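You operate a simulated robot arm through the tools that you are given. There is no shell and no other tool. Be economical: measure what you need, move in short steps, check, and stop when the job is done.

The job below is to be done with a simulated two-armed robot. You get a single attempt, and the scene is never put back.

## Task
Put the brass peg on the slot 99 of the blue rack. Take the small copper cup from the upper shelf under the packing bench and leave it on the steel bench top behind the trays. Lift the drier lid open. Any order will do.

The check looks at the end state, three seconds after you hand in, the way a careful person would. Anything else that was tipped, shoved, dropped, spilled or broken makes it a failure. A push-on lid holds only when it is set on centred and level and pressed home; a screw cap is set on level and turned clockwise until tight.

## Robot
Two 7-joint arms with two-finger parallel grippers on one trunk, on a base that drives. Base frame: it is fixed to the floor where the robot stands at the start and does not move with it; the origin is under the middle of the robot, x ahead of it, y to its left, z up; the surface under the hand at the start is at about z = 840. Readings come in mm, degrees, newtons and seconds.
The left shoulder is at the start at [70, 130, 1187], the right one opposite. With the tool pointing down near the work surface each hand reaches from about 180 to 500 mm from the robot's upright axis, wherever it stands, measured 20 degrees to its own side. Places, roughly: SLOT 99 of the blue rack (18x20 cm) [-940, -1400, 300]; drier lid [-8100, -1600, 900]; small copper cup [500, -1250, 500]; steel bench top behind the trays [-2700, 2100, 800]. Payload 1.57 kg a hand.
Tool frame (each hand has its own): the origin (TCP) lies between the finger pads and is the grasp point; the fingertips stand 30 mm ahead of it; z points along the fingers, y is the line along which they close. Largest opening 80 mm; finger width 17, thickness 12; the body of the gripper, 40 by 82 mm, starts 80 mm behind the TCP.
Orientation is that of the tool frame in the base frame, as a unit quaternion [w, x, y, z]. With the fingers straight down and closing along the base's y, the tool's x points along the base's -x, its y along +y and its z along -z.

## Interface
- The arms move only by the tool send_rows. It takes "left_motion", "right_motion" or both (then of equal length, played together; a hand with none holds still); each is a list of rows, each a list of 7 numbers: the turn, a rotation vector about the base's x, y, z in units of 4 degrees (1.0 is 4 degrees), then the shift along the base's x, y, z in units of 40 mm (1.0 is 40 mm), then the gripper command, from -1 (fully open) to 1 (shut), values between in proportion. In form: [[rx, ry, rz, dx, dy, dz, claw], ...]. A call has 1 to 20 rows; each row shifts and turns the commanded pose from where the row before left it. A call with a number of a shift or a turn outside -1 to 1 is refused whole. Each row takes 0.2 s and may step no farther than 50 mm and 8.6 degrees from the row before; otherwise, or with a gripper value out of range, the whole call is refused. A pose out of reach is approached as far as the arm can. The call stops where the force on the tool passes 40 N (or 10 N more than at its start, if that is more) or the arm is blocked; 0.2 s more then pass. The fingers move at their own pace (about 108 mm/s each) and stop on an object; they squeeze with about 37 N. The grip force told is the motor's: it shows also when the fingers shut on nothing. Time passes only in rows, and 0.2 s behind the last, so rows that do not move let the fingers close. It gives the time, the measured TCP pose, the force on the tool (base axes), the opening and the grip force at its end, in the units of the frame above (readings bear some noise), with the torque about the TCP (base axes, N m) and any sound that the robot's microphone picked up, and new pictures: "show" is both (left out), scene, wrist or none (wrist: the cameras of the hands that moved).
- Cameras (640 x 400 px; columns grow to the right, rows downward): "scene" is now at [115.1, -32.9, 1401.7]; the picture's right is [-0.42, -0.91, 0.00], its down [-0.69, 0.32, -0.65] and it looks along [0.59, -0.28, -0.76] (base axes); focal length 259 px, centre (320, 200). "left" rides on the left gripper at [72, 7, -122] in its tool frame; the picture's right is [-0.09, 1.00, 0.00], its down [-0.84, -0.08, -0.54] and it looks along [-0.54, -0.05, 0.84] (tool axes); focal length 238 px, centre (320, 200). "right" rides on the right gripper at [72, -7, -122] in its tool frame; the picture's right is [0.09, 1.00, 0.00], its down [-0.84, 0.08, -0.54] and it looks along [-0.54, 0.05, 0.84] (tool axes); focal length 238 px, centre (320, 200). There is no depth. A picture from a camera that has moved, and an enlarged one, comes with that camera's place and axes in the base frame and with its lens. The place of the scene camera against the robot may be out by one fixed shift of up to 12 mm in any direction.
- lift_body(by): slides the trunk up (or, below 0, down) by that many mm; the arms and the scene camera ride with it, the base frame stays. It gives what a move gives, with no picture.
- base_move(legs): drives the robot by 1 to 6 legs, each [ahead, left, turn to the left] in mm, mm and degrees, along the robot's own axes; the way and the turn of a leg run together, so that a leg with both is an arc; at most 1500 mm and 180 degrees a leg. The arms and the cameras ride along, it lands a little off, and it stops where it bumps. It gives what a move gives, and a new picture of the scene camera.
- turn_head(pan, tilt): turns the head with the scene camera to pan (to the left, within 86 degrees either way) and tilt (down, from -29 to 69), counted from straight ahead of the robot. It gives what a move gives, and a new picture of the scene camera.
- close_up(camera, box): a new picture of the part [left, top, right, bottom] of that camera's present view, enlarged. No time passes.
- finish_job(): hands the job in; it is judged then, once.

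Go step by step. Nothing tells you exact positions but the pictures and the camera data: compare them with the known pose of the tool, close in by small moves and look again before you grip or let go. The budget is 165 turns and 260 pictures, counting those below and the enlarged ones. Unless the task says otherwise, let go and move clear before handing in, and close with one line.

The tools are called after "Call:" by a JSON object that holds its "fn" and its "kwargs". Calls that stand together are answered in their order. send_rows: Moves the arms, as the interface text tells. Its arguments: {"type":"object","properties":{"left_motion":{"type":"array","items":{"type":"array","items":{"type":"number"}}},"right_motion":{"type":"array","items":{"type":"array","items":{"type":"number"}}},"show":{"type":"string","enum":["both","scene","wrist","none"]}},"required":[]} The other tools are called the same way: lift_body (by) slides the trunk up or down; base_move (legs) drives the base; turn_head (pan, tilt) turns the head that bears the scene camera; close_up (camera, box) takes an enlarged picture of a part of a camera's view; finish_job () hands the job in.

At the start:

```text
clock: 0.0
left_tcp_pos: [327.0, 36.6, 1091.8]
left_tool_rot: [-0.001, 0.001, 1.0, 0.0]
left_wrist_force: [0.4, 0.3, 1.3]
left_moment: [0.02, 0.03, 0.01]
left_opening: 80.0
left_grip_force: 0.0
right_tcp_pos: [297.7, -233.0, 1093.8]
right_tool_rot: [0.0, 0.0, 1.0, 0.001]
right_wrist_force: [0.2, -0.7, -0.9]
right_moment: [-0.03, 0.0, -0.02]
right_opening: 80.0
right_grip_force: 0.0
trunk travel left (down, up): [-825.0, 115.0]
robot x, y, heading: [-2.7, -1.1, 0.0]
head pan, tilt: [-24.9, 49.2]
```

scene: 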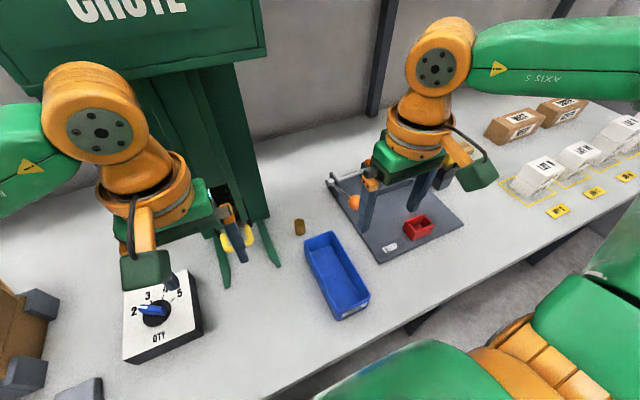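
right: 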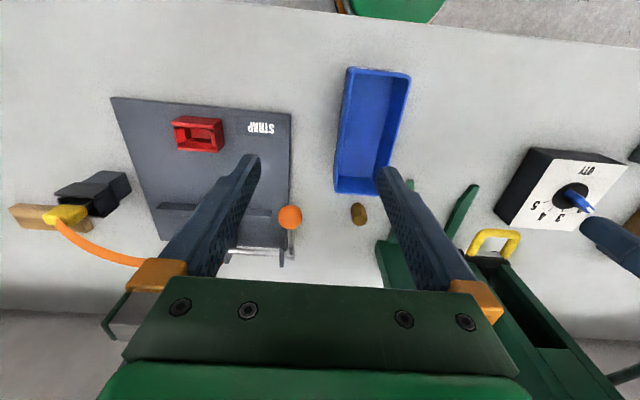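
left: 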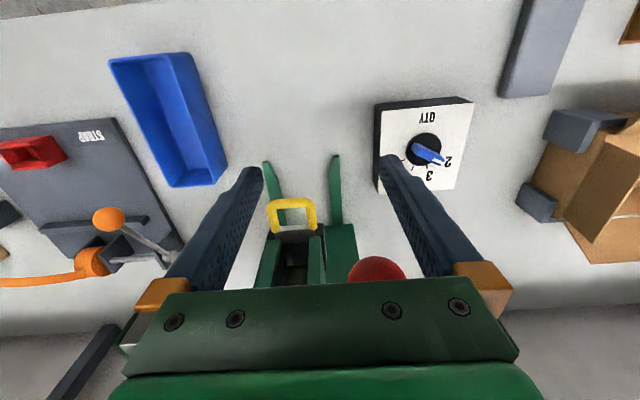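

I see the packing bench with a blue tray, a small brownish cylinder (perhaps the brass peg), a dial box and a press. I'll enlarge that cylinder and look around.

Call:
{"fn": "close_up", "kwargs": {"camera": "scene", "box": [240, 180, 400, 280]}}

Call:
{"fn": "turn_head", "kwargs": {"pan": -80, "tilt": 30}}

Call:
{"fn": "turn_head", "kwargs": {"pan": 80, "tilt": 20}}

```text
4.00 times, centred on (320, 230) of scene
camera zoom: at [115.1, -32.9, 1401.7], right [-0.42, -0.91, 0.0], down [-0.69, 0.32, -0.65], along [0.59, -0.28, -0.76], focal length 1038 px, centre (320, 80)
```

zoom: 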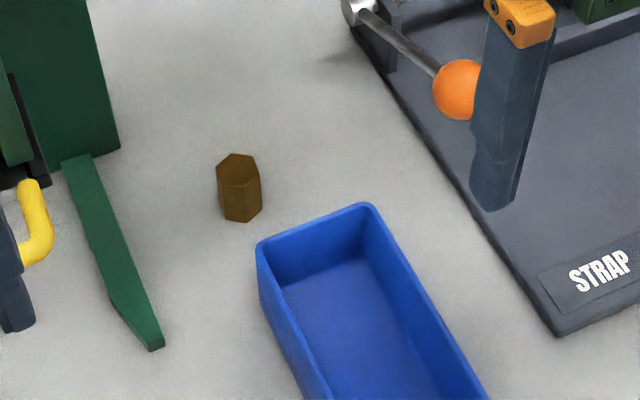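

```text
clock: 1.2
left_tcp_pos: [326.3, 36.9, 1091.9]
left_tool_rot: [0.001, 0.0, 1.0, 0.0]
left_wrist_force: [0.4, 0.0, 0.5]
left_moment: [0.0, 0.01, 0.02]
left_opening: 80.2
left_grip_force: 0.1
right_tcp_pos: [298.4, -233.5, 1093.4]
right_tool_rot: [0.0, 0.0, 1.0, 0.001]
right_wrist_force: [0.3, -0.7, -0.6]
right_moment: [0.01, 0.02, 0.01]
right_opening: 80.0
right_grip_force: 0.0
trunk travel left (down, up): [-825.0, 115.0]
robot x, y, heading: [-1.2, 3.2, 0.2]
head pan, tilt: [-80.0, 30.0]
camera scene: at [60.4, -89.1, 1430.2], right [-0.98, -0.17, 0.0], down [-0.09, 0.49, -0.87], along [0.15, -0.85, -0.5], focal length 259 px, centre (320, 200)
```

scene: 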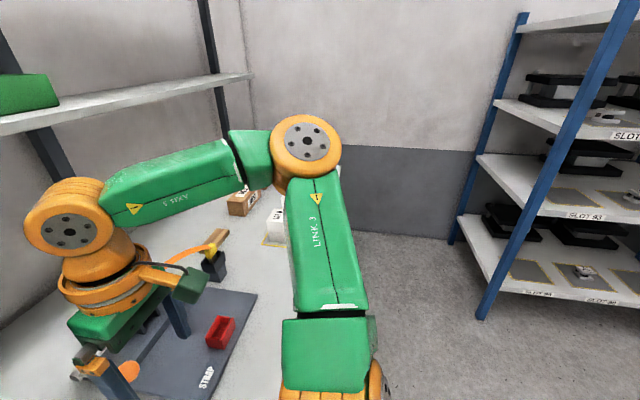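

```text
clock: 3.7
left_tcp_pos: [325.5, 35.9, 1091.5]
left_tool_rot: [-0.001, 0.0, 1.0, 0.0]
left_wrist_force: [0.7, -0.1, -0.4]
left_moment: [0.01, 0.0, 0.01]
left_opening: 79.8
left_grip_force: 0.0
right_tcp_pos: [298.6, -233.2, 1095.0]
right_tool_rot: [0.0, 0.0, 1.0, 0.001]
right_wrist_force: [-0.5, 0.2, -0.3]
right_moment: [0.0, -0.01, -0.01]
right_opening: 80.0
right_grip_force: 0.0
trunk travel left (down, up): [-825.0, 115.0]
robot x, y, heading: [-1.6, 1.9, 0.1]
head pan, tilt: [80.0, 20.0]
camera scene: at [60.8, 91.6, 1446.3], right [0.98, -0.17, 0.0], down [-0.06, -0.34, -0.94], along [0.16, 0.93, -0.34], focal length 259 px, centre (320, 200)
```

scene: 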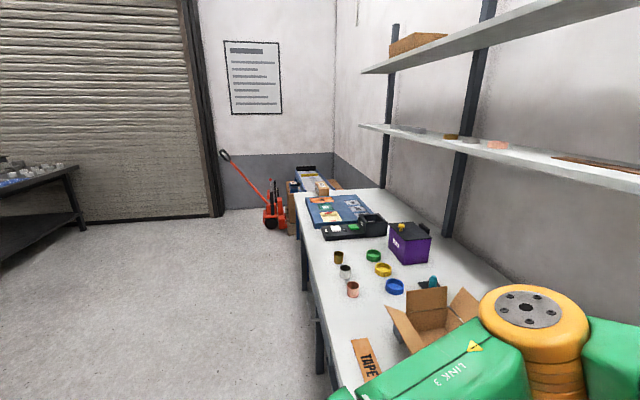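

The hex brown peg stands near the blue tray. There are also brass, white and copper pieces on the left end of the bench, so I enlarge those.

Call:
{"fn": "close_up", "kwargs": {"camera": "scene", "box": [300, 180, 460, 300]}}

Call:
{"fn": "close_up", "kwargs": {"camera": "scene", "box": [360, 100, 520, 160]}}

Call:
{"fn": "close_up", "kwargs": {"camera": "scene", "box": [0, 130, 120, 260]}}

```text
3.33 times, centred on (380, 240) of scene
camera zoom: at [60.8, 91.6, 1446.3], right [0.98, -0.17, 0.0], down [-0.06, -0.34, -0.94], along [0.16, 0.93, -0.34], focal length 864 px, centre (120, 67)
```

zoom: 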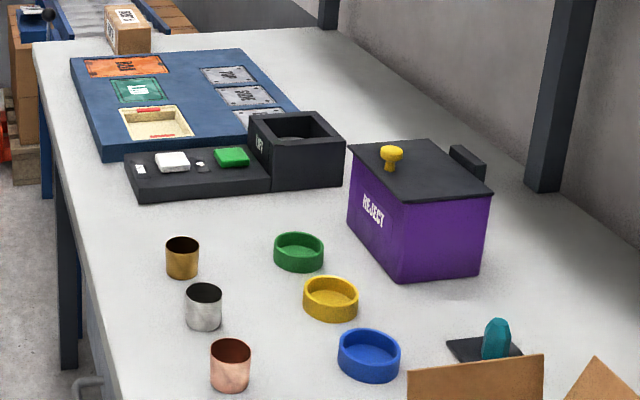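

```text
4.00 times, centred on (440, 130) of scene
camera zoom: at [60.8, 91.6, 1446.3], right [0.98, -0.17, 0.0], down [-0.06, -0.34, -0.94], along [0.16, 0.93, -0.34], focal length 1038 px, centre (-160, 480)
```

zoom: 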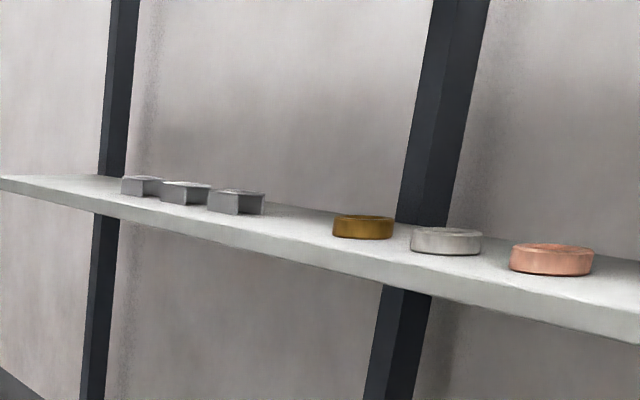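

```text
3.08 times, centred on (60, 195) of scene
camera zoom: at [60.8, 91.6, 1446.3], right [0.98, -0.17, 0.0], down [-0.06, -0.34, -0.94], along [0.16, 0.93, -0.34], focal length 798 px, centre (1120, 215)
```

zoom: 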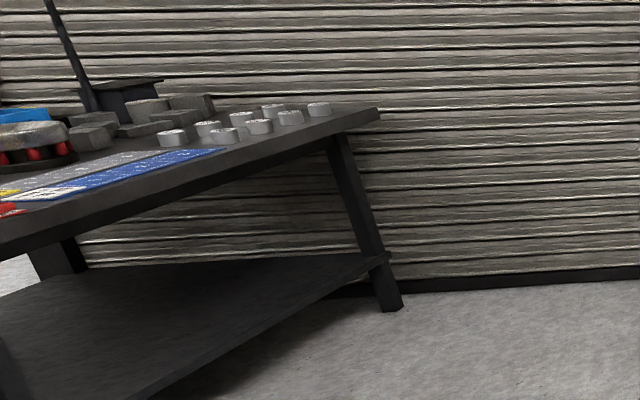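

The hex peg at about (470, -143, 840) looks like the brass peg. Before choosing a grasp I want to see the rack and the shelf under the bench, so I'll back off and turn right.

Call:
{"fn": "base_move", "kwargs": {"legs": [[-500, 0, 0], [0, 0, -100]]}}

Call:
{"fn": "turn_head", "kwargs": {"pan": 0, "tilt": 35}}

Call:
{"fn": "turn_head", "kwargs": {"pan": 70, "tilt": 35}}

```text
clock: 10.9
left_tcp_pos: [-523.9, -328.7, 1091.9]
left_tool_rot: [0.0, 0.768, 0.641, 0.0]
left_wrist_force: [0.1, 0.2, -0.2]
left_moment: [0.01, 0.03, -0.01]
left_opening: 79.8
left_grip_force: 0.0
right_tcp_pos: [-783.5, -251.1, 1094.6]
right_tool_rot: [0.001, 0.768, 0.641, 0.001]
right_wrist_force: [0.0, 0.0, -0.6]
right_moment: [0.01, -0.01, -0.02]
right_opening: 80.0
right_grip_force: 0.1
trunk travel left (down, up): [-825.0, 115.0]
robot x, y, heading: [-500.6, -2.5, -100.3]
head pan, tilt: [80.0, 20.0]
camera scene: at [-428.5, -82.7, 1446.3], right [-0.35, -0.94, 0.0], down [-0.32, 0.12, -0.94], along [0.88, -0.33, -0.34], focal length 259 px, centre (320, 200)
```

scene: 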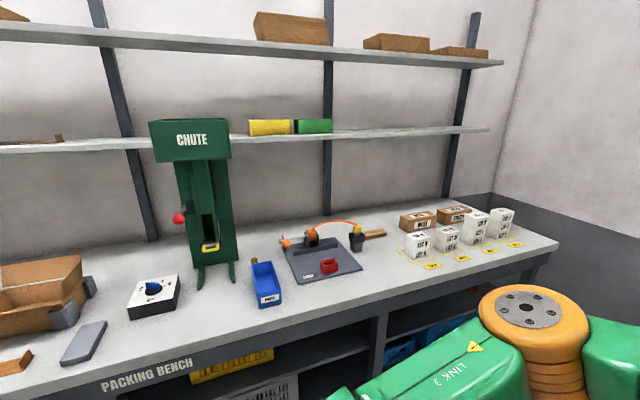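

```text
clock: 12.4
left_tcp_pos: [-524.7, -328.5, 1091.5]
left_tool_rot: [0.0, 0.768, 0.641, 0.0]
left_wrist_force: [-0.6, -0.5, -0.6]
left_moment: [0.02, 0.01, -0.04]
left_opening: 80.3
left_grip_force: 0.1
right_tcp_pos: [-783.7, -253.2, 1095.0]
right_tool_rot: [0.0, 0.768, 0.64, 0.001]
right_wrist_force: [0.6, -0.2, -0.3]
right_moment: [-0.01, 0.03, 0.03]
right_opening: 80.3
right_grip_force: 0.1
trunk travel left (down, up): [-825.0, 115.0]
robot x, y, heading: [-503.9, -2.4, -100.3]
head pan, tilt: [0.0, 35.0]
camera scene: at [-531.7, -137.0, 1422.4], right [-0.98, 0.18, 0.0], down [0.1, 0.56, -0.82], along [-0.15, -0.81, -0.57], focal length 259 px, centre (320, 200)
```

scene: 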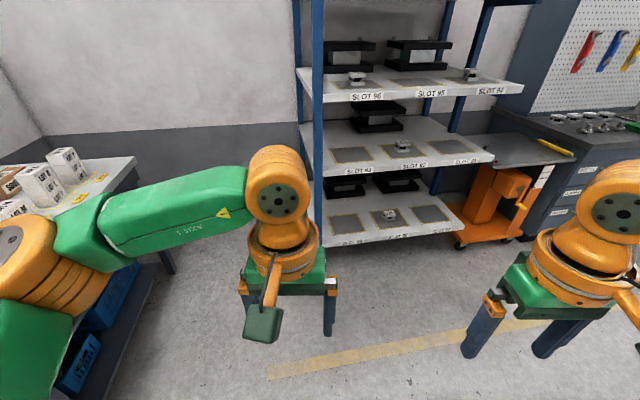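

```text
clock: 13.8
left_tcp_pos: [-524.1, -328.5, 1092.9]
left_tool_rot: [0.001, 0.768, 0.641, 0.0]
left_wrist_force: [0.4, -0.3, -0.3]
left_moment: [0.03, 0.0, 0.01]
left_opening: 80.0
left_grip_force: 0.1
right_tcp_pos: [-784.4, -252.4, 1092.9]
right_tool_rot: [0.001, 0.768, 0.641, 0.0]
right_wrist_force: [-0.4, -0.7, 1.2]
right_moment: [0.0, 0.01, 0.01]
right_opening: 80.0
right_grip_force: 0.1
trunk travel left (down, up): [-825.0, 115.0]
robot x, y, heading: [-501.5, -0.5, -100.5]
head pan, tilt: [70.0, 35.0]
camera scene: at [-440.1, -94.9, 1422.4], right [-0.51, -0.86, 0.0], down [-0.49, 0.29, -0.82], along [0.71, -0.41, -0.57], focal length 259 px, centre (320, 200)
```

scene: 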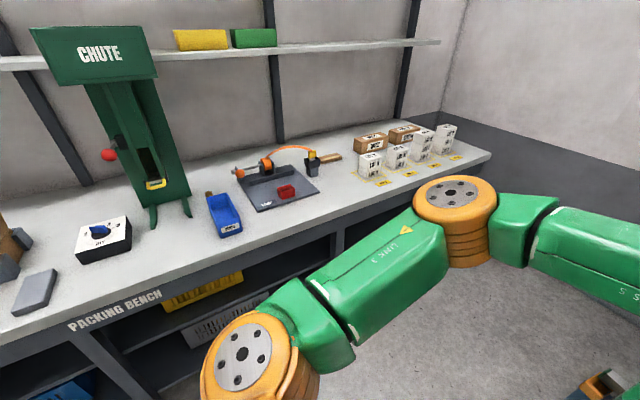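

Slot 99 seems to be the left square on the bottom shelf of the blue rack. I look there more closely, after driving a bit nearer.

Call:
{"fn": "base_move", "kwargs": {"legs": [[400, 250, 0]]}}

Call:
{"fn": "lift_body", "kwargs": {"by": -500}}

Call:
{"fn": "turn_head", "kwargs": {"pan": -20, "tilt": 30}}

Call:
{"fn": "turn_head", "kwargs": {"pan": 84, "tilt": 25}}

```text
clock: 16.6
left_tcp_pos: [-359.7, -764.9, 1091.1]
left_tool_rot: [0.0, 0.77, 0.638, -0.001]
left_wrist_force: [0.2, 0.8, -0.4]
left_moment: [0.0, -0.03, -0.01]
left_opening: 79.9
left_grip_force: 0.0
right_tcp_pos: [-617.5, -688.3, 1094.1]
right_tool_rot: [0.002, 0.77, 0.638, -0.001]
right_wrist_force: [0.6, -0.5, -1.1]
right_moment: [-0.02, 0.01, -0.01]
right_opening: 80.1
right_grip_force: 0.2
trunk travel left (down, up): [-825.0, 115.0]
robot x, y, heading: [-332.0, -441.5, -100.6]
head pan, tilt: [70.0, 35.0]
camera scene: at [-273.9, -532.2, 1422.6], right [-0.51, -0.86, 0.0], down [-0.49, 0.29, -0.82], along [0.7, -0.42, -0.57], focal length 259 px, centre (320, 200)
```

scene: 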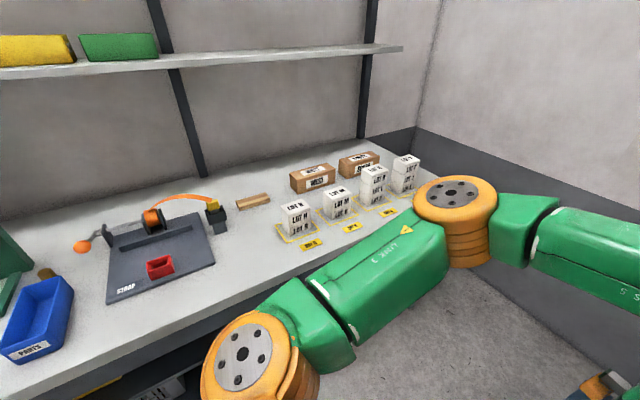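

```text
refused: -500 is not a number from -400 to 400
```

```text
clock: 18.3
left_tcp_pos: [-359.0, -767.1, 1090.3]
left_tool_rot: [0.0, 0.769, 0.639, 0.0]
left_wrist_force: [0.0, 0.4, 0.1]
left_moment: [-0.04, 0.0, 0.0]
left_opening: 80.1
left_grip_force: 0.1
right_tcp_pos: [-617.4, -688.9, 1094.1]
right_tool_rot: [0.0, 0.77, 0.638, 0.0]
right_wrist_force: [-0.9, 0.1, -0.1]
right_moment: [-0.02, -0.03, 0.01]
right_opening: 80.3
right_grip_force: 0.0
trunk travel left (down, up): [-825.0, 115.0]
robot x, y, heading: [-333.3, -438.4, -100.9]
head pan, tilt: [-20.0, 30.0]
camera scene: at [-395.0, -566.8, 1430.2], right [-0.86, 0.51, 0.0], down [0.26, 0.43, -0.87], along [-0.44, -0.74, -0.5], focal length 259 px, centre (320, 200)
```

scene: 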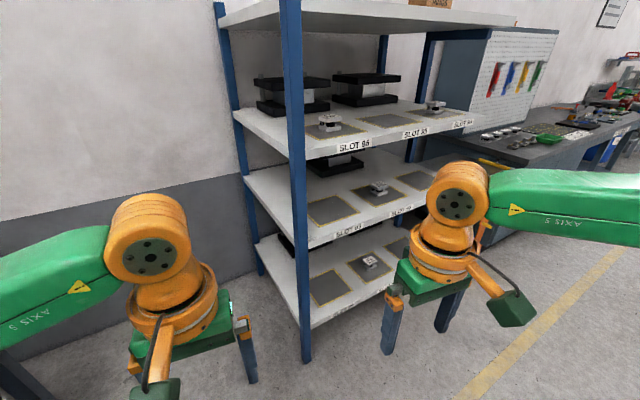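

```text
clock: 20.1
left_tcp_pos: [-359.8, -767.7, 1090.6]
left_tool_rot: [0.001, 0.77, 0.638, 0.0]
left_wrist_force: [0.2, -0.3, 0.2]
left_moment: [0.0, 0.01, -0.01]
left_opening: 80.0
left_grip_force: 0.0
right_tcp_pos: [-618.5, -688.8, 1094.4]
right_tool_rot: [0.0, 0.771, 0.637, 0.0]
right_wrist_force: [0.0, 1.1, 0.1]
right_moment: [-0.02, 0.01, 0.01]
right_opening: 79.8
right_grip_force: 0.1
trunk travel left (down, up): [-825.0, 115.0]
robot x, y, heading: [-337.6, -440.4, -100.7]
head pan, tilt: [84.0, 25.0]
camera scene: at [-260.7, -515.6, 1438.2], right [-0.29, -0.96, 0.0], down [-0.4, 0.12, -0.91], along [0.87, -0.26, -0.42], focal length 259 px, centre (320, 200)
```

scene: 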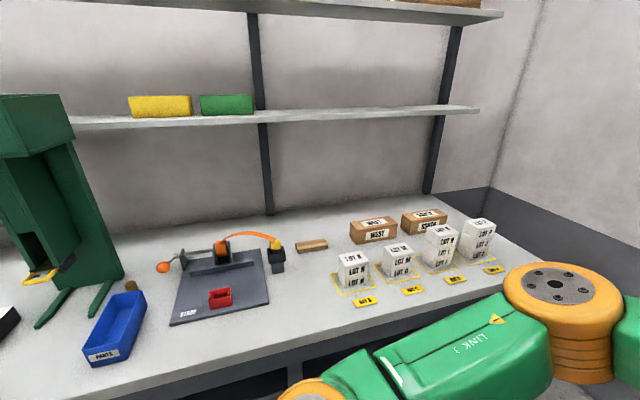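

The rack has three shelves, with the slots near the front edge. I lower the trunk to judge the clearance and look under the bench.

Call:
{"fn": "lift_body", "kwargs": {"by": -400}}

Call:
{"fn": "turn_head", "kwargs": {"pan": -20, "tilt": 30}}

Call:
{"fn": "close_up", "kwargs": {"camera": "scene", "box": [220, 40, 480, 300]}}

Call:
{"fn": "turn_head", "kwargs": {"pan": 84, "tilt": 25}}

```text
clock: 23.9
left_tcp_pos: [-359.0, -766.8, 691.3]
left_tool_rot: [0.0, 0.77, 0.638, 0.0]
left_wrist_force: [0.5, 0.2, -0.1]
left_moment: [0.01, -0.04, 0.02]
left_opening: 80.2
left_grip_force: 0.1
right_tcp_pos: [-618.9, -689.3, 692.9]
right_tool_rot: [0.002, 0.77, 0.638, 0.001]
right_wrist_force: [-0.6, 0.3, 0.4]
right_moment: [0.02, 0.0, 0.0]
right_opening: 80.0
right_grip_force: 0.0
trunk travel left (down, up): [-425.0, 515.0]
robot x, y, heading: [-337.6, -437.0, -101.1]
head pan, tilt: [84.0, 25.0]
```

```text
clock: 25.7
left_tcp_pos: [-357.7, -766.7, 691.7]
left_tool_rot: [0.0, 0.77, 0.638, 0.0]
left_wrist_force: [-0.9, 0.0, -0.4]
left_moment: [0.02, -0.04, 0.03]
left_opening: 80.1
left_grip_force: 0.0
right_tcp_pos: [-617.8, -689.0, 693.0]
right_tool_rot: [0.0, 0.77, 0.638, 0.001]
right_wrist_force: [0.6, 0.9, -0.2]
right_moment: [-0.02, -0.01, 0.05]
right_opening: 79.9
right_grip_force: 0.0
trunk travel left (down, up): [-425.0, 515.0]
robot x, y, heading: [-333.6, -438.2, -100.6]
head pan, tilt: [-20.0, 30.0]
camera scene: at [-395.0, -566.7, 1030.2], right [-0.86, 0.51, 0.0], down [0.26, 0.43, -0.87], along [-0.44, -0.74, -0.5], focal length 259 px, centre (320, 200)
```

scene: 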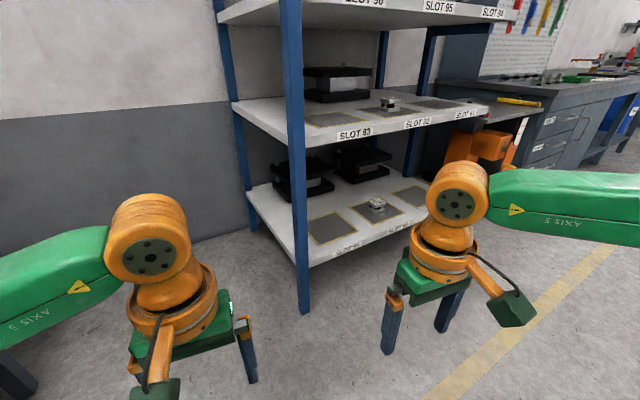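

```text
1.54 times, centred on (350, 170) of scene
camera zoom: at [-395.0, -566.7, 1030.2], right [-0.86, 0.51, 0.0], down [0.26, 0.43, -0.87], along [-0.44, -0.74, -0.5], focal length 399 px, centre (274, 246)
```

zoom: 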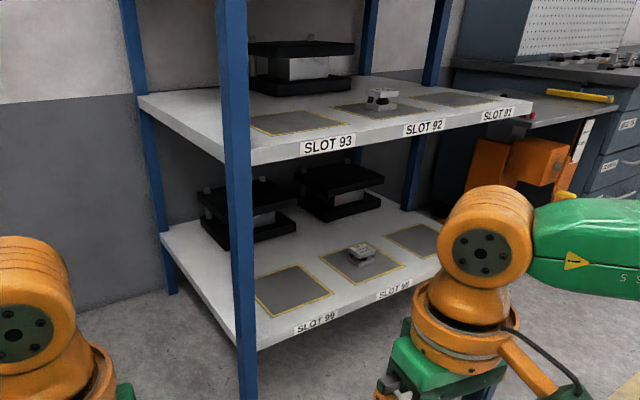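

```text
clock: 27.6
left_tcp_pos: [-359.0, -766.7, 691.6]
left_tool_rot: [0.0, 0.77, 0.638, 0.0]
left_wrist_force: [0.4, -0.2, 0.1]
left_moment: [0.03, -0.01, 0.01]
left_opening: 79.9
left_grip_force: 0.1
right_tcp_pos: [-618.1, -688.7, 694.3]
right_tool_rot: [0.0, 0.769, 0.639, 0.001]
right_wrist_force: [-1.0, 0.0, -0.1]
right_moment: [0.0, 0.02, -0.01]
right_opening: 79.9
right_grip_force: 0.0
trunk travel left (down, up): [-425.0, 515.0]
robot x, y, heading: [-336.1, -437.5, -100.9]
head pan, tilt: [84.0, 25.0]
camera scene: at [-260.7, -515.5, 1038.2], right [-0.29, -0.96, 0.0], down [-0.4, 0.12, -0.91], along [0.87, -0.26, -0.42], focal length 259 px, centre (320, 200)
```

scene: 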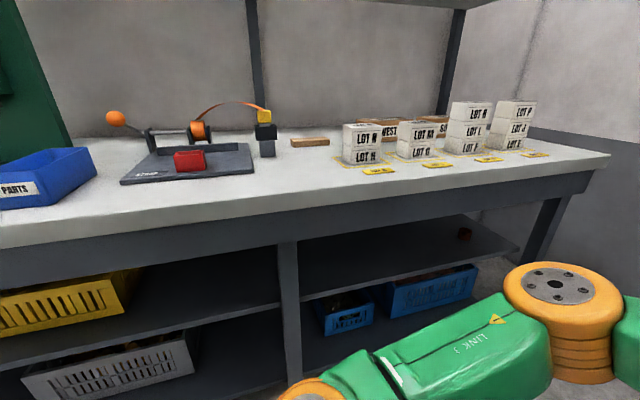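

A small reddish item sits on the upper shelf under the bench at right; I enlarge it.

Call:
{"fn": "close_up", "kwargs": {"camera": "scene", "box": [400, 190, 560, 290]}}

Call:
{"fn": "close_up", "kwargs": {"camera": "scene", "box": [0, 240, 300, 400]}}

```text
4.00 times, centred on (480, 240) of scene
camera zoom: at [-260.7, -515.5, 1038.2], right [-0.29, -0.96, 0.0], down [-0.4, 0.12, -0.91], along [0.87, -0.26, -0.42], focal length 1038 px, centre (-320, 40)
```

zoom: 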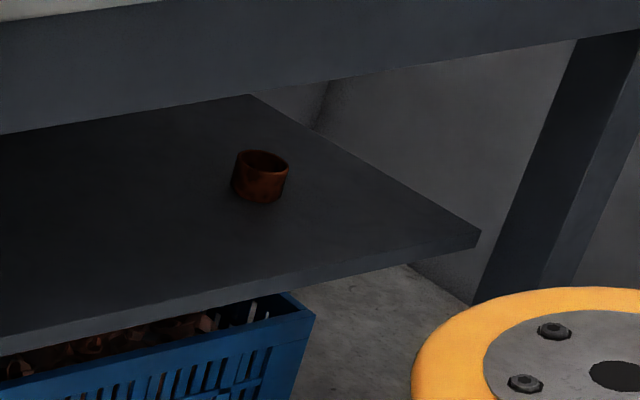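

```text
2.13 times, centred on (150, 320) of scene
camera zoom: at [-260.7, -515.5, 1038.2], right [-0.29, -0.96, 0.0], down [-0.4, 0.12, -0.91], along [0.87, -0.26, -0.42], focal length 553 px, centre (683, -56)
```

zoom: 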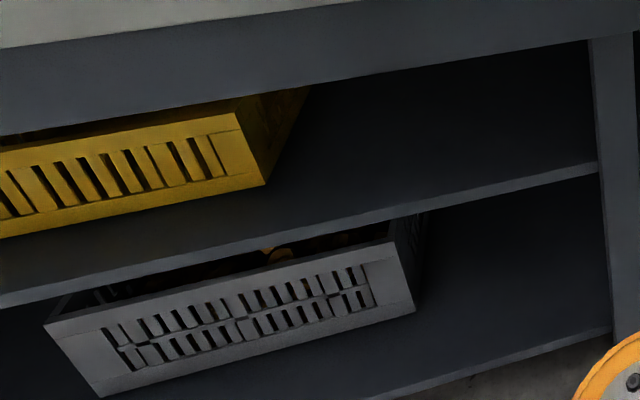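

The copper cup stands on the upper under-bench shelf around (390, -1290, 480), about 53 mm wide. I'll do the peg first: raise the trunk and return to the bench.

Call:
{"fn": "lift_body", "kwargs": {"by": 400}}

Call:
{"fn": "base_move", "kwargs": {"legs": [[0, 0, 101], [0, 430, 0], [336, 0, 0]]}}

Call:
{"fn": "turn_head", "kwargs": {"pan": -20, "tilt": 50}}

```text
clock: 31.4
left_tcp_pos: [-359.1, -767.1, 1091.4]
left_tool_rot: [0.0, 0.77, 0.638, 0.001]
left_wrist_force: [0.0, 0.4, 0.3]
left_moment: [0.0, 0.02, 0.05]
left_opening: 79.9
left_grip_force: 0.0
right_tcp_pos: [-618.1, -689.2, 1093.7]
right_tool_rot: [0.001, 0.771, 0.637, 0.0]
right_wrist_force: [-0.5, -0.3, 0.0]
right_moment: [-0.03, 0.02, -0.01]
right_opening: 79.9
right_grip_force: 0.0
trunk travel left (down, up): [-825.0, 115.0]
robot x, y, heading: [-334.4, -439.5, -100.7]
head pan, tilt: [84.0, 25.0]
```

```text
clock: 40.1
left_tcp_pos: [315.5, 37.2, 1092.7]
left_tool_rot: [0.0, -0.005, 1.0, 0.0]
left_wrist_force: [-0.3, 0.6, -0.3]
left_moment: [0.02, -0.03, 0.0]
left_opening: 79.8
left_grip_force: 0.1
right_tcp_pos: [289.6, -233.4, 1095.1]
right_tool_rot: [0.001, -0.006, 1.0, 0.0]
right_wrist_force: [0.3, 0.0, 0.5]
right_moment: [0.03, -0.06, 0.0]
right_opening: 80.0
right_grip_force: 0.1
trunk travel left (down, up): [-825.0, 115.0]
robot x, y, heading: [-5.8, -5.8, 0.3]
head pan, tilt: [84.0, 25.0]
camera scene: at [41.3, 89.4, 1438.3], right [1.0, -0.09, 0.0], down [-0.04, -0.42, -0.91], along [0.09, 0.9, -0.42], focal length 259 px, centre (320, 200)
```

scene: 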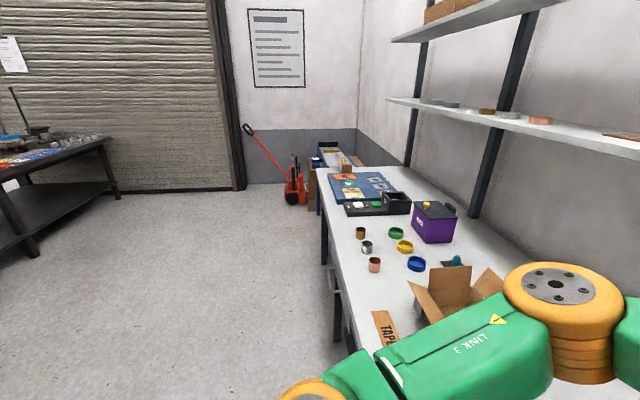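

```text
clock: 41.9
left_tcp_pos: [316.3, 36.8, 1091.8]
left_tool_rot: [0.0, -0.006, 1.0, 0.0]
left_wrist_force: [-0.8, -0.9, 0.8]
left_moment: [0.02, 0.01, 0.01]
left_opening: 79.8
left_grip_force: 0.0
right_tcp_pos: [291.6, -232.7, 1094.1]
right_tool_rot: [0.0, -0.005, 1.0, 0.001]
right_wrist_force: [-0.9, -0.7, 0.9]
right_moment: [-0.04, 0.01, 0.0]
right_opening: 80.3
right_grip_force: 0.0
trunk travel left (down, up): [-825.0, 115.0]
robot x, y, heading: [-8.5, -1.2, 0.6]
head pan, tilt: [-20.0, 50.0]
camera scene: at [107.9, -27.8, 1400.7], right [-0.33, -0.94, 0.0], down [-0.72, 0.25, -0.64], along [0.61, -0.21, -0.77], focal length 259 px, centre (320, 200)
```

scene: 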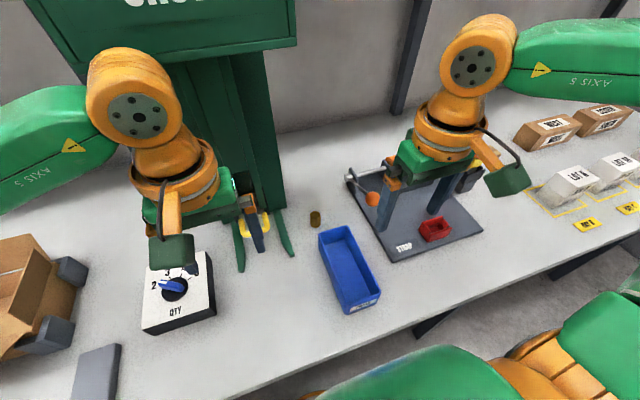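

Back at the bench. I move the right hand above the peg at around (470, -143) and check with the wrist camera.

Call:
{"fn": "send_rows", "kwargs": {"right_motion": [[0, 0, 0, 0, 0, -0.6, -1], [0, 0, 0, 0.8, 0.45, -0.5, -1], [0, 0, 0, 0.9, 0.45, -0.5, -1], [0, 0, 0, 0.9, 0.45, -0.4, -1], [0, 0, 0, 0.9, 0.45, -0.4, -1], [0, 0, 0, 0.9, 0.4, 0, -1], [0, 0, 0, 0, 0, 0, -1]]}}

```text
clock: 43.5
left_tcp_pos: [316.9, 36.2, 1091.8]
left_tool_rot: [0.0, -0.004, 1.0, 0.0]
left_wrist_force: [-0.1, 0.0, 0.1]
left_moment: [0.02, -0.03, 0.02]
left_opening: 80.2
left_grip_force: 0.0
right_tcp_pos: [414.2, -178.5, 1008.1]
right_tool_rot: [0.0, -0.005, 1.0, 0.001]
right_wrist_force: [-0.2, -0.4, 0.2]
right_moment: [0.02, 0.01, 0.0]
right_opening: 79.9
right_grip_force: 0.0
right hand out of reach, approached as far as the arm can: row 5, 6
trunk travel left (down, up): [-825.0, 115.0]
robot x, y, heading: [-7.1, -5.4, 0.6]
head pan, tilt: [-20.0, 50.0]
camera scene: at [108.1, -27.7, 1400.7], right [-0.33, -0.94, 0.0], down [-0.72, 0.25, -0.64], along [0.61, -0.21, -0.77], focal length 259 px, centre (320, 200)
camera right: at [342.1, -186.3, 1129.3], right [-0.1, 0.99, 0.0], down [0.84, 0.08, 0.54], along [0.54, 0.06, -0.84], focal length 238 px, centre (320, 200)
```

scene: 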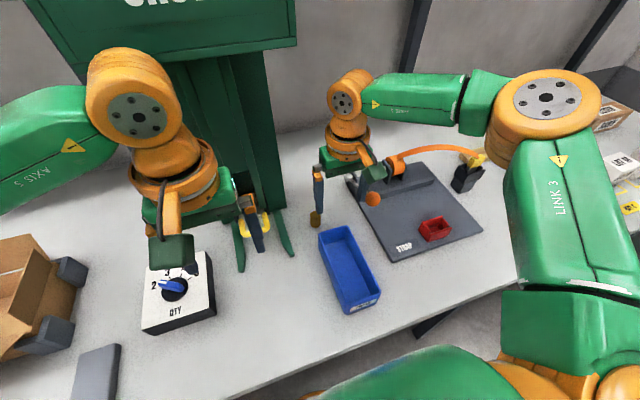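
right: 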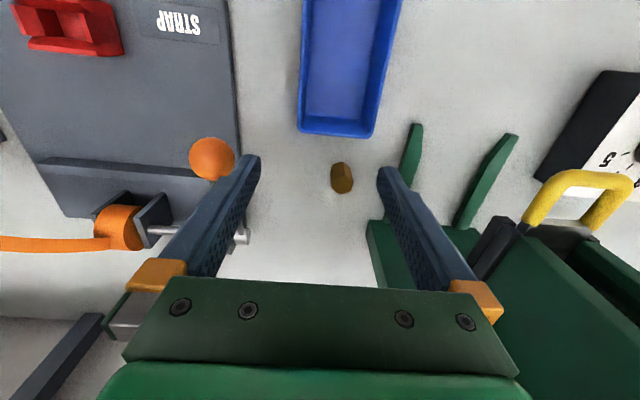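

The peg is confirmed at about (475, -143) but it is just out of reach. I pull the hand back slightly and drive 60 mm closer.

Call:
{"fn": "send_rows", "kwargs": {"right_motion": [[0, 0, 0, -0.8, 0, 0.5, -1], [0, 0, 0, -0.8, 0, 0, -1], [0, 0, 0, 0, 0, 0, -1]], "show": "none"}}

Call:
{"fn": "base_move", "kwargs": {"legs": [[60, 0, 0]]}}

```text
clock: 44.3
left_tcp_pos: [317.8, 36.9, 1090.0]
left_tool_rot: [0.0, -0.006, 1.0, 0.0]
left_wrist_force: [0.1, 0.3, -0.5]
left_moment: [-0.01, 0.01, -0.02]
left_opening: 80.1
left_grip_force: 0.0
right_tcp_pos: [351.5, -179.2, 1028.9]
right_tool_rot: [-0.001, -0.005, 1.0, 0.001]
right_wrist_force: [0.5, 0.1, 0.4]
right_moment: [-0.05, -0.02, 0.01]
right_opening: 80.3
right_grip_force: 0.1
trunk travel left (down, up): [-825.0, 115.0]
robot x, y, heading: [-6.8, -3.1, 1.0]
head pan, tilt: [-20.0, 50.0]
```

```text
clock: 45.3
left_tcp_pos: [356.9, 40.0, 1090.8]
left_tool_rot: [-0.007, -0.006, 1.0, 0.003]
left_wrist_force: [-2.5, 3.3, 1.3]
left_moment: [-0.09, -0.15, 0.18]
left_opening: 80.2
left_grip_force: 0.0
right_tcp_pos: [394.7, -176.0, 1030.1]
right_tool_rot: [0.001, -0.006, 1.0, -0.001]
right_wrist_force: [0.4, -0.1, -0.1]
right_moment: [-0.01, 0.02, 0.02]
right_opening: 80.1
right_grip_force: 0.0
trunk travel left (down, up): [-825.0, 115.0]
robot x, y, heading: [34.1, -2.8, 0.5]
head pan, tilt: [-20.0, 50.0]
stopped in leg 1: the force on the tool passed its limit at 81 N (the readings are from after the stop); the commanded pose is now the measured one
camera scene: at [151.2, -25.4, 1400.9], right [-0.33, -0.94, 0.0], down [-0.72, 0.25, -0.64], along [0.61, -0.21, -0.76], focal length 259 px, centre (320, 200)
```

scene: 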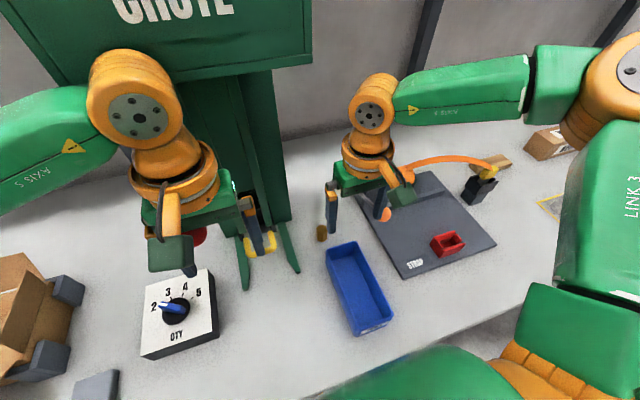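

The left hand bumped the chute machine. I draw it straight back and check what it touched.

Call:
{"fn": "send_rows", "kwargs": {"left_motion": [[0, 0, 0, -0.5, 0, 0, -1], [0, 0, 0, -0.8, 0, 0, -1], [0, 0, 0, -0.8, 0, 0, -1]], "show": "both"}}

Call:
{"fn": "close_up", "kwargs": {"camera": "scene", "box": [130, 150, 330, 290]}}

```text
clock: 46.1
left_tcp_pos: [274.1, 40.0, 1092.9]
left_tool_rot: [-0.007, -0.006, 1.0, 0.004]
left_wrist_force: [-0.2, 0.4, 0.2]
left_moment: [-0.02, -0.01, 0.01]
left_opening: 79.9
left_grip_force: 0.1
right_tcp_pos: [397.1, -178.2, 1029.4]
right_tool_rot: [0.0, -0.005, 1.0, 0.001]
right_wrist_force: [-0.6, 0.9, 0.9]
right_moment: [-0.01, 0.0, 0.0]
right_opening: 79.9
right_grip_force: 0.0
trunk travel left (down, up): [-825.0, 115.0]
robot x, y, heading: [33.9, -4.2, 0.8]
head pan, tilt: [-20.0, 50.0]
camera scene: at [152.5, -27.3, 1400.8], right [-0.33, -0.94, 0.0], down [-0.72, 0.25, -0.64], along [0.61, -0.21, -0.77], focal length 259 px, centre (320, 200)
camera left: at [205.1, 44.4, 1214.6], right [0.08, 1.0, 0.01], down [0.85, -0.07, 0.53], along [0.53, -0.04, -0.85], focal length 238 px, centre (320, 200)
```

scene: 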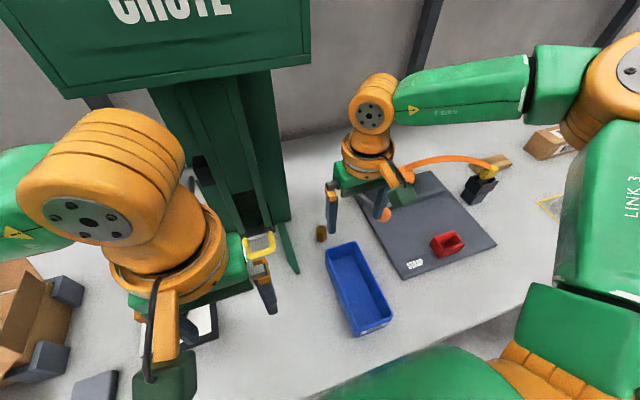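
left: 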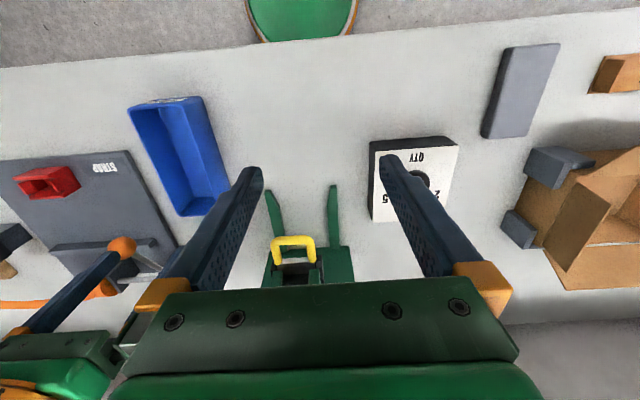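

```text
2.86 times, centred on (230, 220) of scene
camera zoom: at [152.5, -27.3, 1400.8], right [-0.33, -0.94, 0.0], down [-0.72, 0.25, -0.64], along [0.61, -0.21, -0.77], focal length 741 px, centre (577, 143)
```

zoom: 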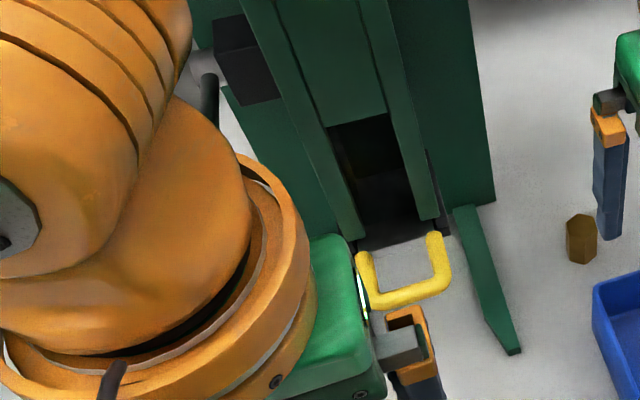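

The chute looks unchanged. Now I bring the right hand over the peg.

Call:
{"fn": "send_rows", "kwargs": {"right_motion": [[0, 0, 0, 0, 0.85, 0, -1], [0, 0, 0, 0.9, 0, 0, -1], [0, 0, 0, 0.95, 0, -0.4, -1], [0, 0, 0, 0, 0, -0.7, -1], [0, 0, 0, 0, 0, -0.8, -1], [0, 0, 0, 0, 0, 0, -1]]}}

```text
clock: 47.5
left_tcp_pos: [274.7, 39.2, 1090.1]
left_tool_rot: [-0.008, -0.007, 1.0, 0.005]
left_wrist_force: [0.0, 0.0, -0.2]
left_moment: [-0.01, -0.02, -0.06]
left_opening: 79.9
left_grip_force: 0.1
right_tcp_pos: [436.5, -169.7, 961.8]
right_tool_rot: [0.001, -0.006, 1.0, 0.001]
right_wrist_force: [-0.4, 0.1, -0.4]
right_moment: [-0.04, 0.0, 0.03]
right_opening: 80.2
right_grip_force: 0.0
right hand out of reach, approached as far as the arm can: row 3, 4, 5
trunk travel left (down, up): [-825.0, 115.0]
robot x, y, heading: [37.8, -2.8, 0.7]
head pan, tilt: [-20.0, 50.0]
camera scene: at [153.5, -27.6, 1400.6], right [-0.33, -0.94, 0.0], down [-0.72, 0.25, -0.64], along [0.61, -0.21, -0.77], focal length 259 px, centre (320, 200)
camera right: at [365.0, -177.7, 1083.2], right [-0.1, 0.99, 0.0], down [0.84, 0.08, 0.54], along [0.54, 0.06, -0.84], focal length 238 px, centre (320, 200)
```

scene: 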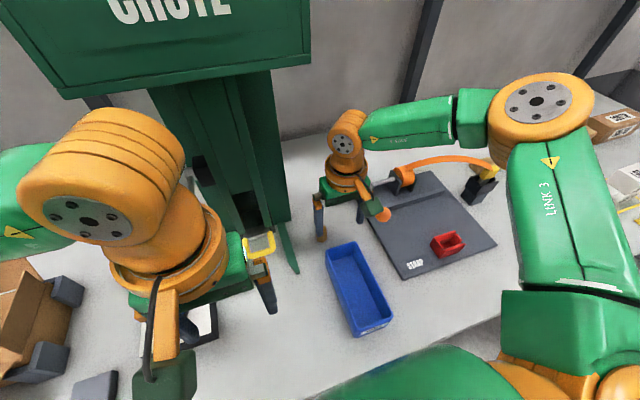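
right: 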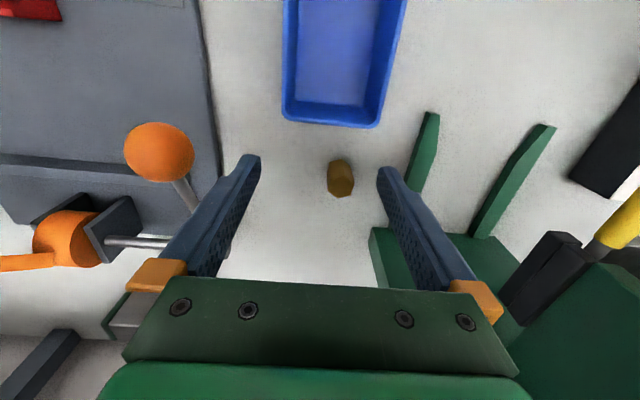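

The straight-down pose is at its reach limit, so I tilt the fingers forward about 32° and then advance.

Call:
{"fn": "send_rows", "kwargs": {"right_motion": [[0, 0, 0, -0.3, 0.3, 0.5, -1], [0, -1, 0, 0, 0.3, 0, -1], [0, -1, 0, 0, 0, 0, -1], [0, -1, 0, 0, 0, 0, -1], [0, -1, 0, 0, 0, 0, -1], [0, -1, 0, 0, 0, 0, -1], [0, -1, 0, 0, 0, 0, -1], [0, -1, 0, 0.4, 0, 0, -1], [0, -1, 0, 0.5, 0, 0, -1], [0, 0, 0, 0.5, 0, -0.6, -1], [0, 0, 0, 0, 0, 0, -1]]}}

```text
clock: 49.9
left_tcp_pos: [276.0, 40.3, 1092.0]
left_tool_rot: [-0.007, -0.007, 1.0, 0.003]
left_wrist_force: [-0.6, 0.9, -0.3]
left_moment: [0.0, -0.01, 0.01]
left_opening: 80.1
left_grip_force: 0.1
right_tcp_pos: [480.3, -145.5, 957.8]
right_tool_rot: [0.275, -0.005, 0.961, -0.001]
right_wrist_force: [-0.5, -0.6, -0.5]
right_moment: [-0.01, 0.03, 0.0]
right_opening: 79.9
right_grip_force: 0.0
trunk travel left (down, up): [-825.0, 115.0]
robot x, y, heading: [32.6, -1.2, 0.4]
head pan, tilt: [-20.0, 50.0]
camera scene: at [153.1, -27.2, 1400.7], right [-0.33, -0.94, 0.0], down [-0.72, 0.25, -0.64], along [0.61, -0.21, -0.77], focal length 259 px, centre (320, 200)
camera right: at [355.2, -153.5, 1022.3], right [-0.09, 0.99, -0.05], down [0.42, 0.09, 0.9], along [0.9, 0.06, -0.43], focal length 238 px, centre (320, 200)
```

scene: 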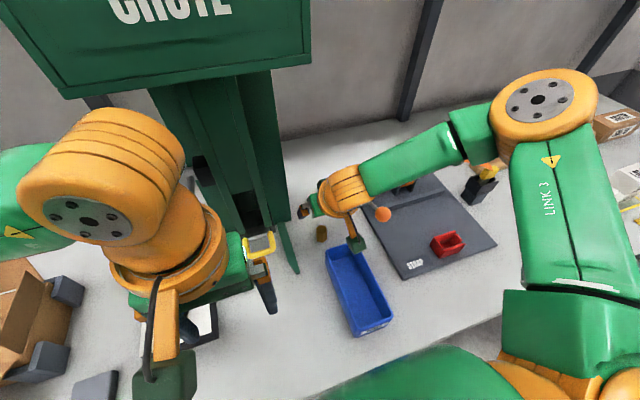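
right: 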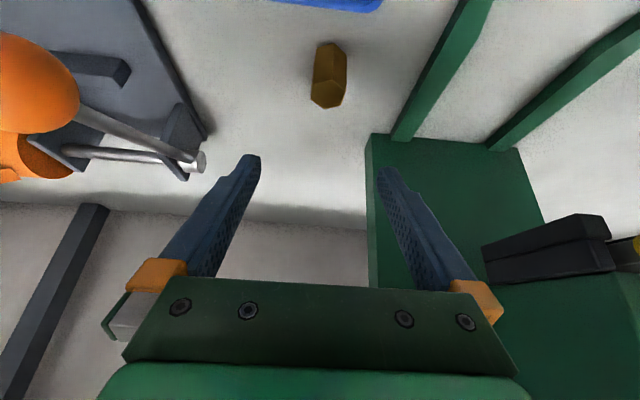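

The peg's centre is at (474, -145), its top near z 886. I lower to z ≈ 876 around it, then look.

Call:
{"fn": "send_rows", "kwargs": {"right_motion": [[0, 0, 0, -0.15, 0, -0.7, -1], [0, 0, 0, 0, 0, -0.7, -1], [0, 0, 0, 0, 0, -0.6, -1], [0, 0, 0, 0, 0, 0, -1]]}}

```text
clock: 50.9
left_tcp_pos: [275.3, 40.0, 1091.9]
left_tool_rot: [-0.007, -0.006, 1.0, 0.003]
left_wrist_force: [0.2, 0.6, -0.6]
left_moment: [0.02, 0.02, 0.01]
left_opening: 80.0
left_grip_force: 0.1
right_tcp_pos: [460.6, -174.9, 910.9]
right_tool_rot: [0.276, -0.005, 0.961, -0.001]
right_wrist_force: [0.2, -0.4, 0.6]
right_moment: [0.04, 0.0, -0.01]
right_opening: 80.0
right_grip_force: 0.1
right hand out of reach, approached as far as the arm can: row 1, 2, 3
trunk travel left (down, up): [-825.0, 115.0]
robot x, y, heading: [36.0, -2.8, 0.5]
head pan, tilt: [-20.0, 50.0]
camera scene: at [153.5, -27.1, 1400.7], right [-0.33, -0.94, 0.0], down [-0.72, 0.25, -0.64], along [0.61, -0.21, -0.77], focal length 259 px, centre (320, 200)
camera right: at [334.1, -183.0, 976.2], right [-0.09, 0.99, -0.05], down [0.42, 0.09, 0.9], along [0.9, 0.06, -0.43], focal length 238 px, centre (320, 200)
```

scene: 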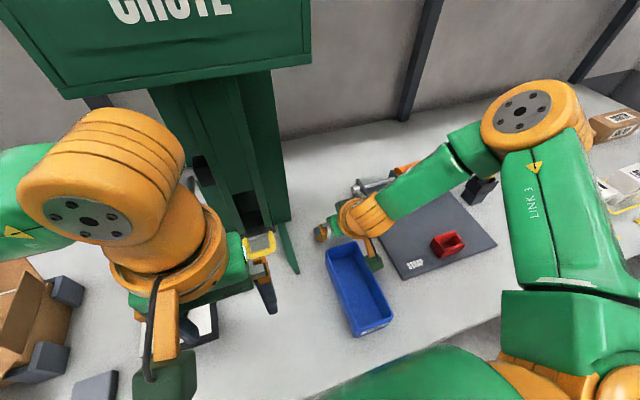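
right: 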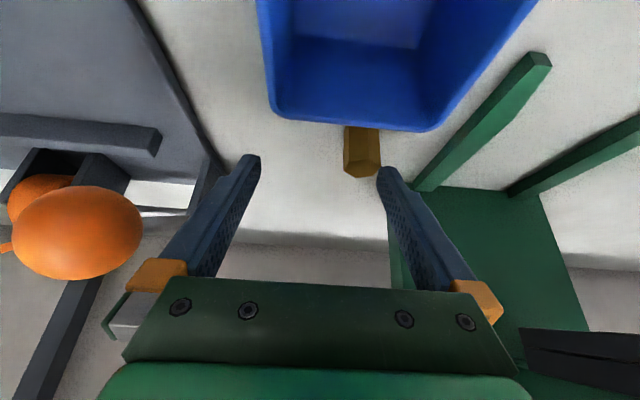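

The arm is at its reach limit from this shoulder height. I lift the hand, lower the trunk 100 mm, and look again.

Call:
{"fn": "send_rows", "kwargs": {"right_motion": [[0, 0, 0, 0, 0, 0.8, -1], [0, 0, 0, 0, 0, 0.8, -1], [0, 0, 0, 0.2, 0.7, 0.6, -1], [0, 0, 0, 0, 0, 0.3, -1], [0, 0, 0, 0, 0, 0, -1]], "show": "none"}}

Call:
{"fn": "lift_body", "kwargs": {"by": -100}}

Call:
{"fn": "send_rows", "kwargs": {"right_motion": [[0, 0, 0, 0, 0, 0, -1]]}}

```text
clock: 52.1
left_tcp_pos: [275.1, 38.7, 1092.1]
left_tool_rot: [-0.009, -0.006, 1.0, 0.003]
left_wrist_force: [-0.7, 0.8, 0.8]
left_moment: [0.02, -0.01, -0.01]
left_opening: 80.2
left_grip_force: 0.1
right_tcp_pos: [466.9, -146.9, 1012.1]
right_tool_rot: [0.275, -0.006, 0.961, -0.001]
right_wrist_force: [0.4, -0.4, 0.1]
right_moment: [-0.05, 0.0, -0.01]
right_opening: 80.0
right_grip_force: 0.0
trunk travel left (down, up): [-825.0, 115.0]
robot x, y, heading: [38.9, -0.6, 0.6]
head pan, tilt: [-20.0, 50.0]
```

```text
clock: 53.4
left_tcp_pos: [275.9, 39.5, 993.5]
left_tool_rot: [-0.007, -0.005, 1.0, 0.003]
left_wrist_force: [0.5, 0.2, -0.7]
left_moment: [-0.03, 0.03, 0.0]
left_opening: 80.0
left_grip_force: 0.1
right_tcp_pos: [468.3, -146.0, 911.8]
right_tool_rot: [0.276, -0.005, 0.961, -0.001]
right_wrist_force: [-0.1, -0.8, 1.0]
right_moment: [-0.04, 0.0, -0.02]
right_opening: 80.1
right_grip_force: 0.1
trunk travel left (down, up): [-725.0, 215.0]
robot x, y, heading: [38.0, -1.4, 0.8]
head pan, tilt: [-20.0, 50.0]
```

```text
clock: 53.8
left_tcp_pos: [275.9, 39.9, 992.0]
left_tool_rot: [-0.008, -0.006, 1.0, 0.004]
left_wrist_force: [0.2, 0.3, 0.5]
left_moment: [0.01, 0.02, 0.0]
left_opening: 79.9
left_grip_force: 0.1
right_tcp_pos: [468.8, -146.7, 911.4]
right_tool_rot: [0.276, -0.005, 0.961, -0.001]
right_wrist_force: [0.0, -0.2, -0.1]
right_moment: [-0.02, 0.02, -0.03]
right_opening: 80.0
right_grip_force: 0.0
trunk travel left (down, up): [-725.0, 215.0]
robot x, y, heading: [35.4, -3.3, 0.6]
head pan, tilt: [-20.0, 50.0]
camera scene: at [153.4, -27.2, 1300.7], right [-0.33, -0.94, 0.0], down [-0.72, 0.25, -0.64], along [0.61, -0.21, -0.77], focal length 259 px, centre (320, 200)
camera right: at [343.1, -154.3, 977.2], right [-0.09, 0.99, -0.05], down [0.42, 0.09, 0.9], along [0.9, 0.06, -0.43], focal length 238 px, centre (320, 200)
```

scene: 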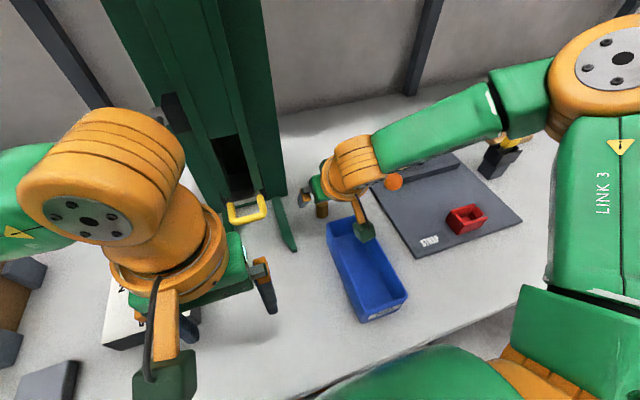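
right: 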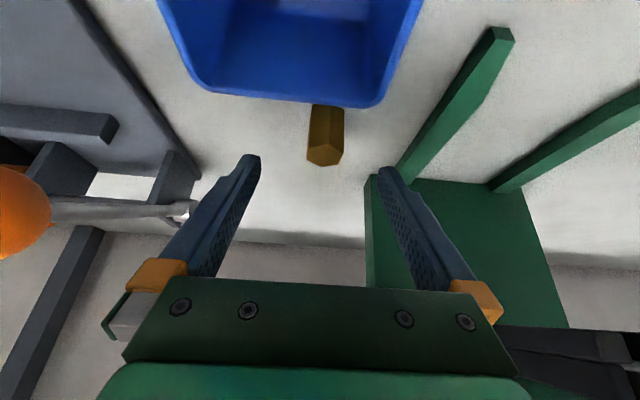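

I check the clearance between the forearm and the orange lever ball before going lower.

Call:
{"fn": "close_up", "kwargs": {"camera": "scene", "box": [290, 90, 510, 270]}}

```text
2.22 times, centred on (400, 180) of scene
camera zoom: at [153.4, -27.2, 1300.7], right [-0.33, -0.94, 0.0], down [-0.72, 0.25, -0.64], along [0.61, -0.21, -0.77], focal length 576 px, centre (142, 244)
```

zoom: 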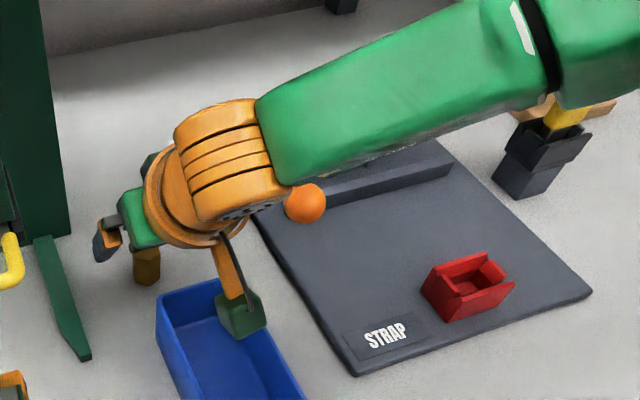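

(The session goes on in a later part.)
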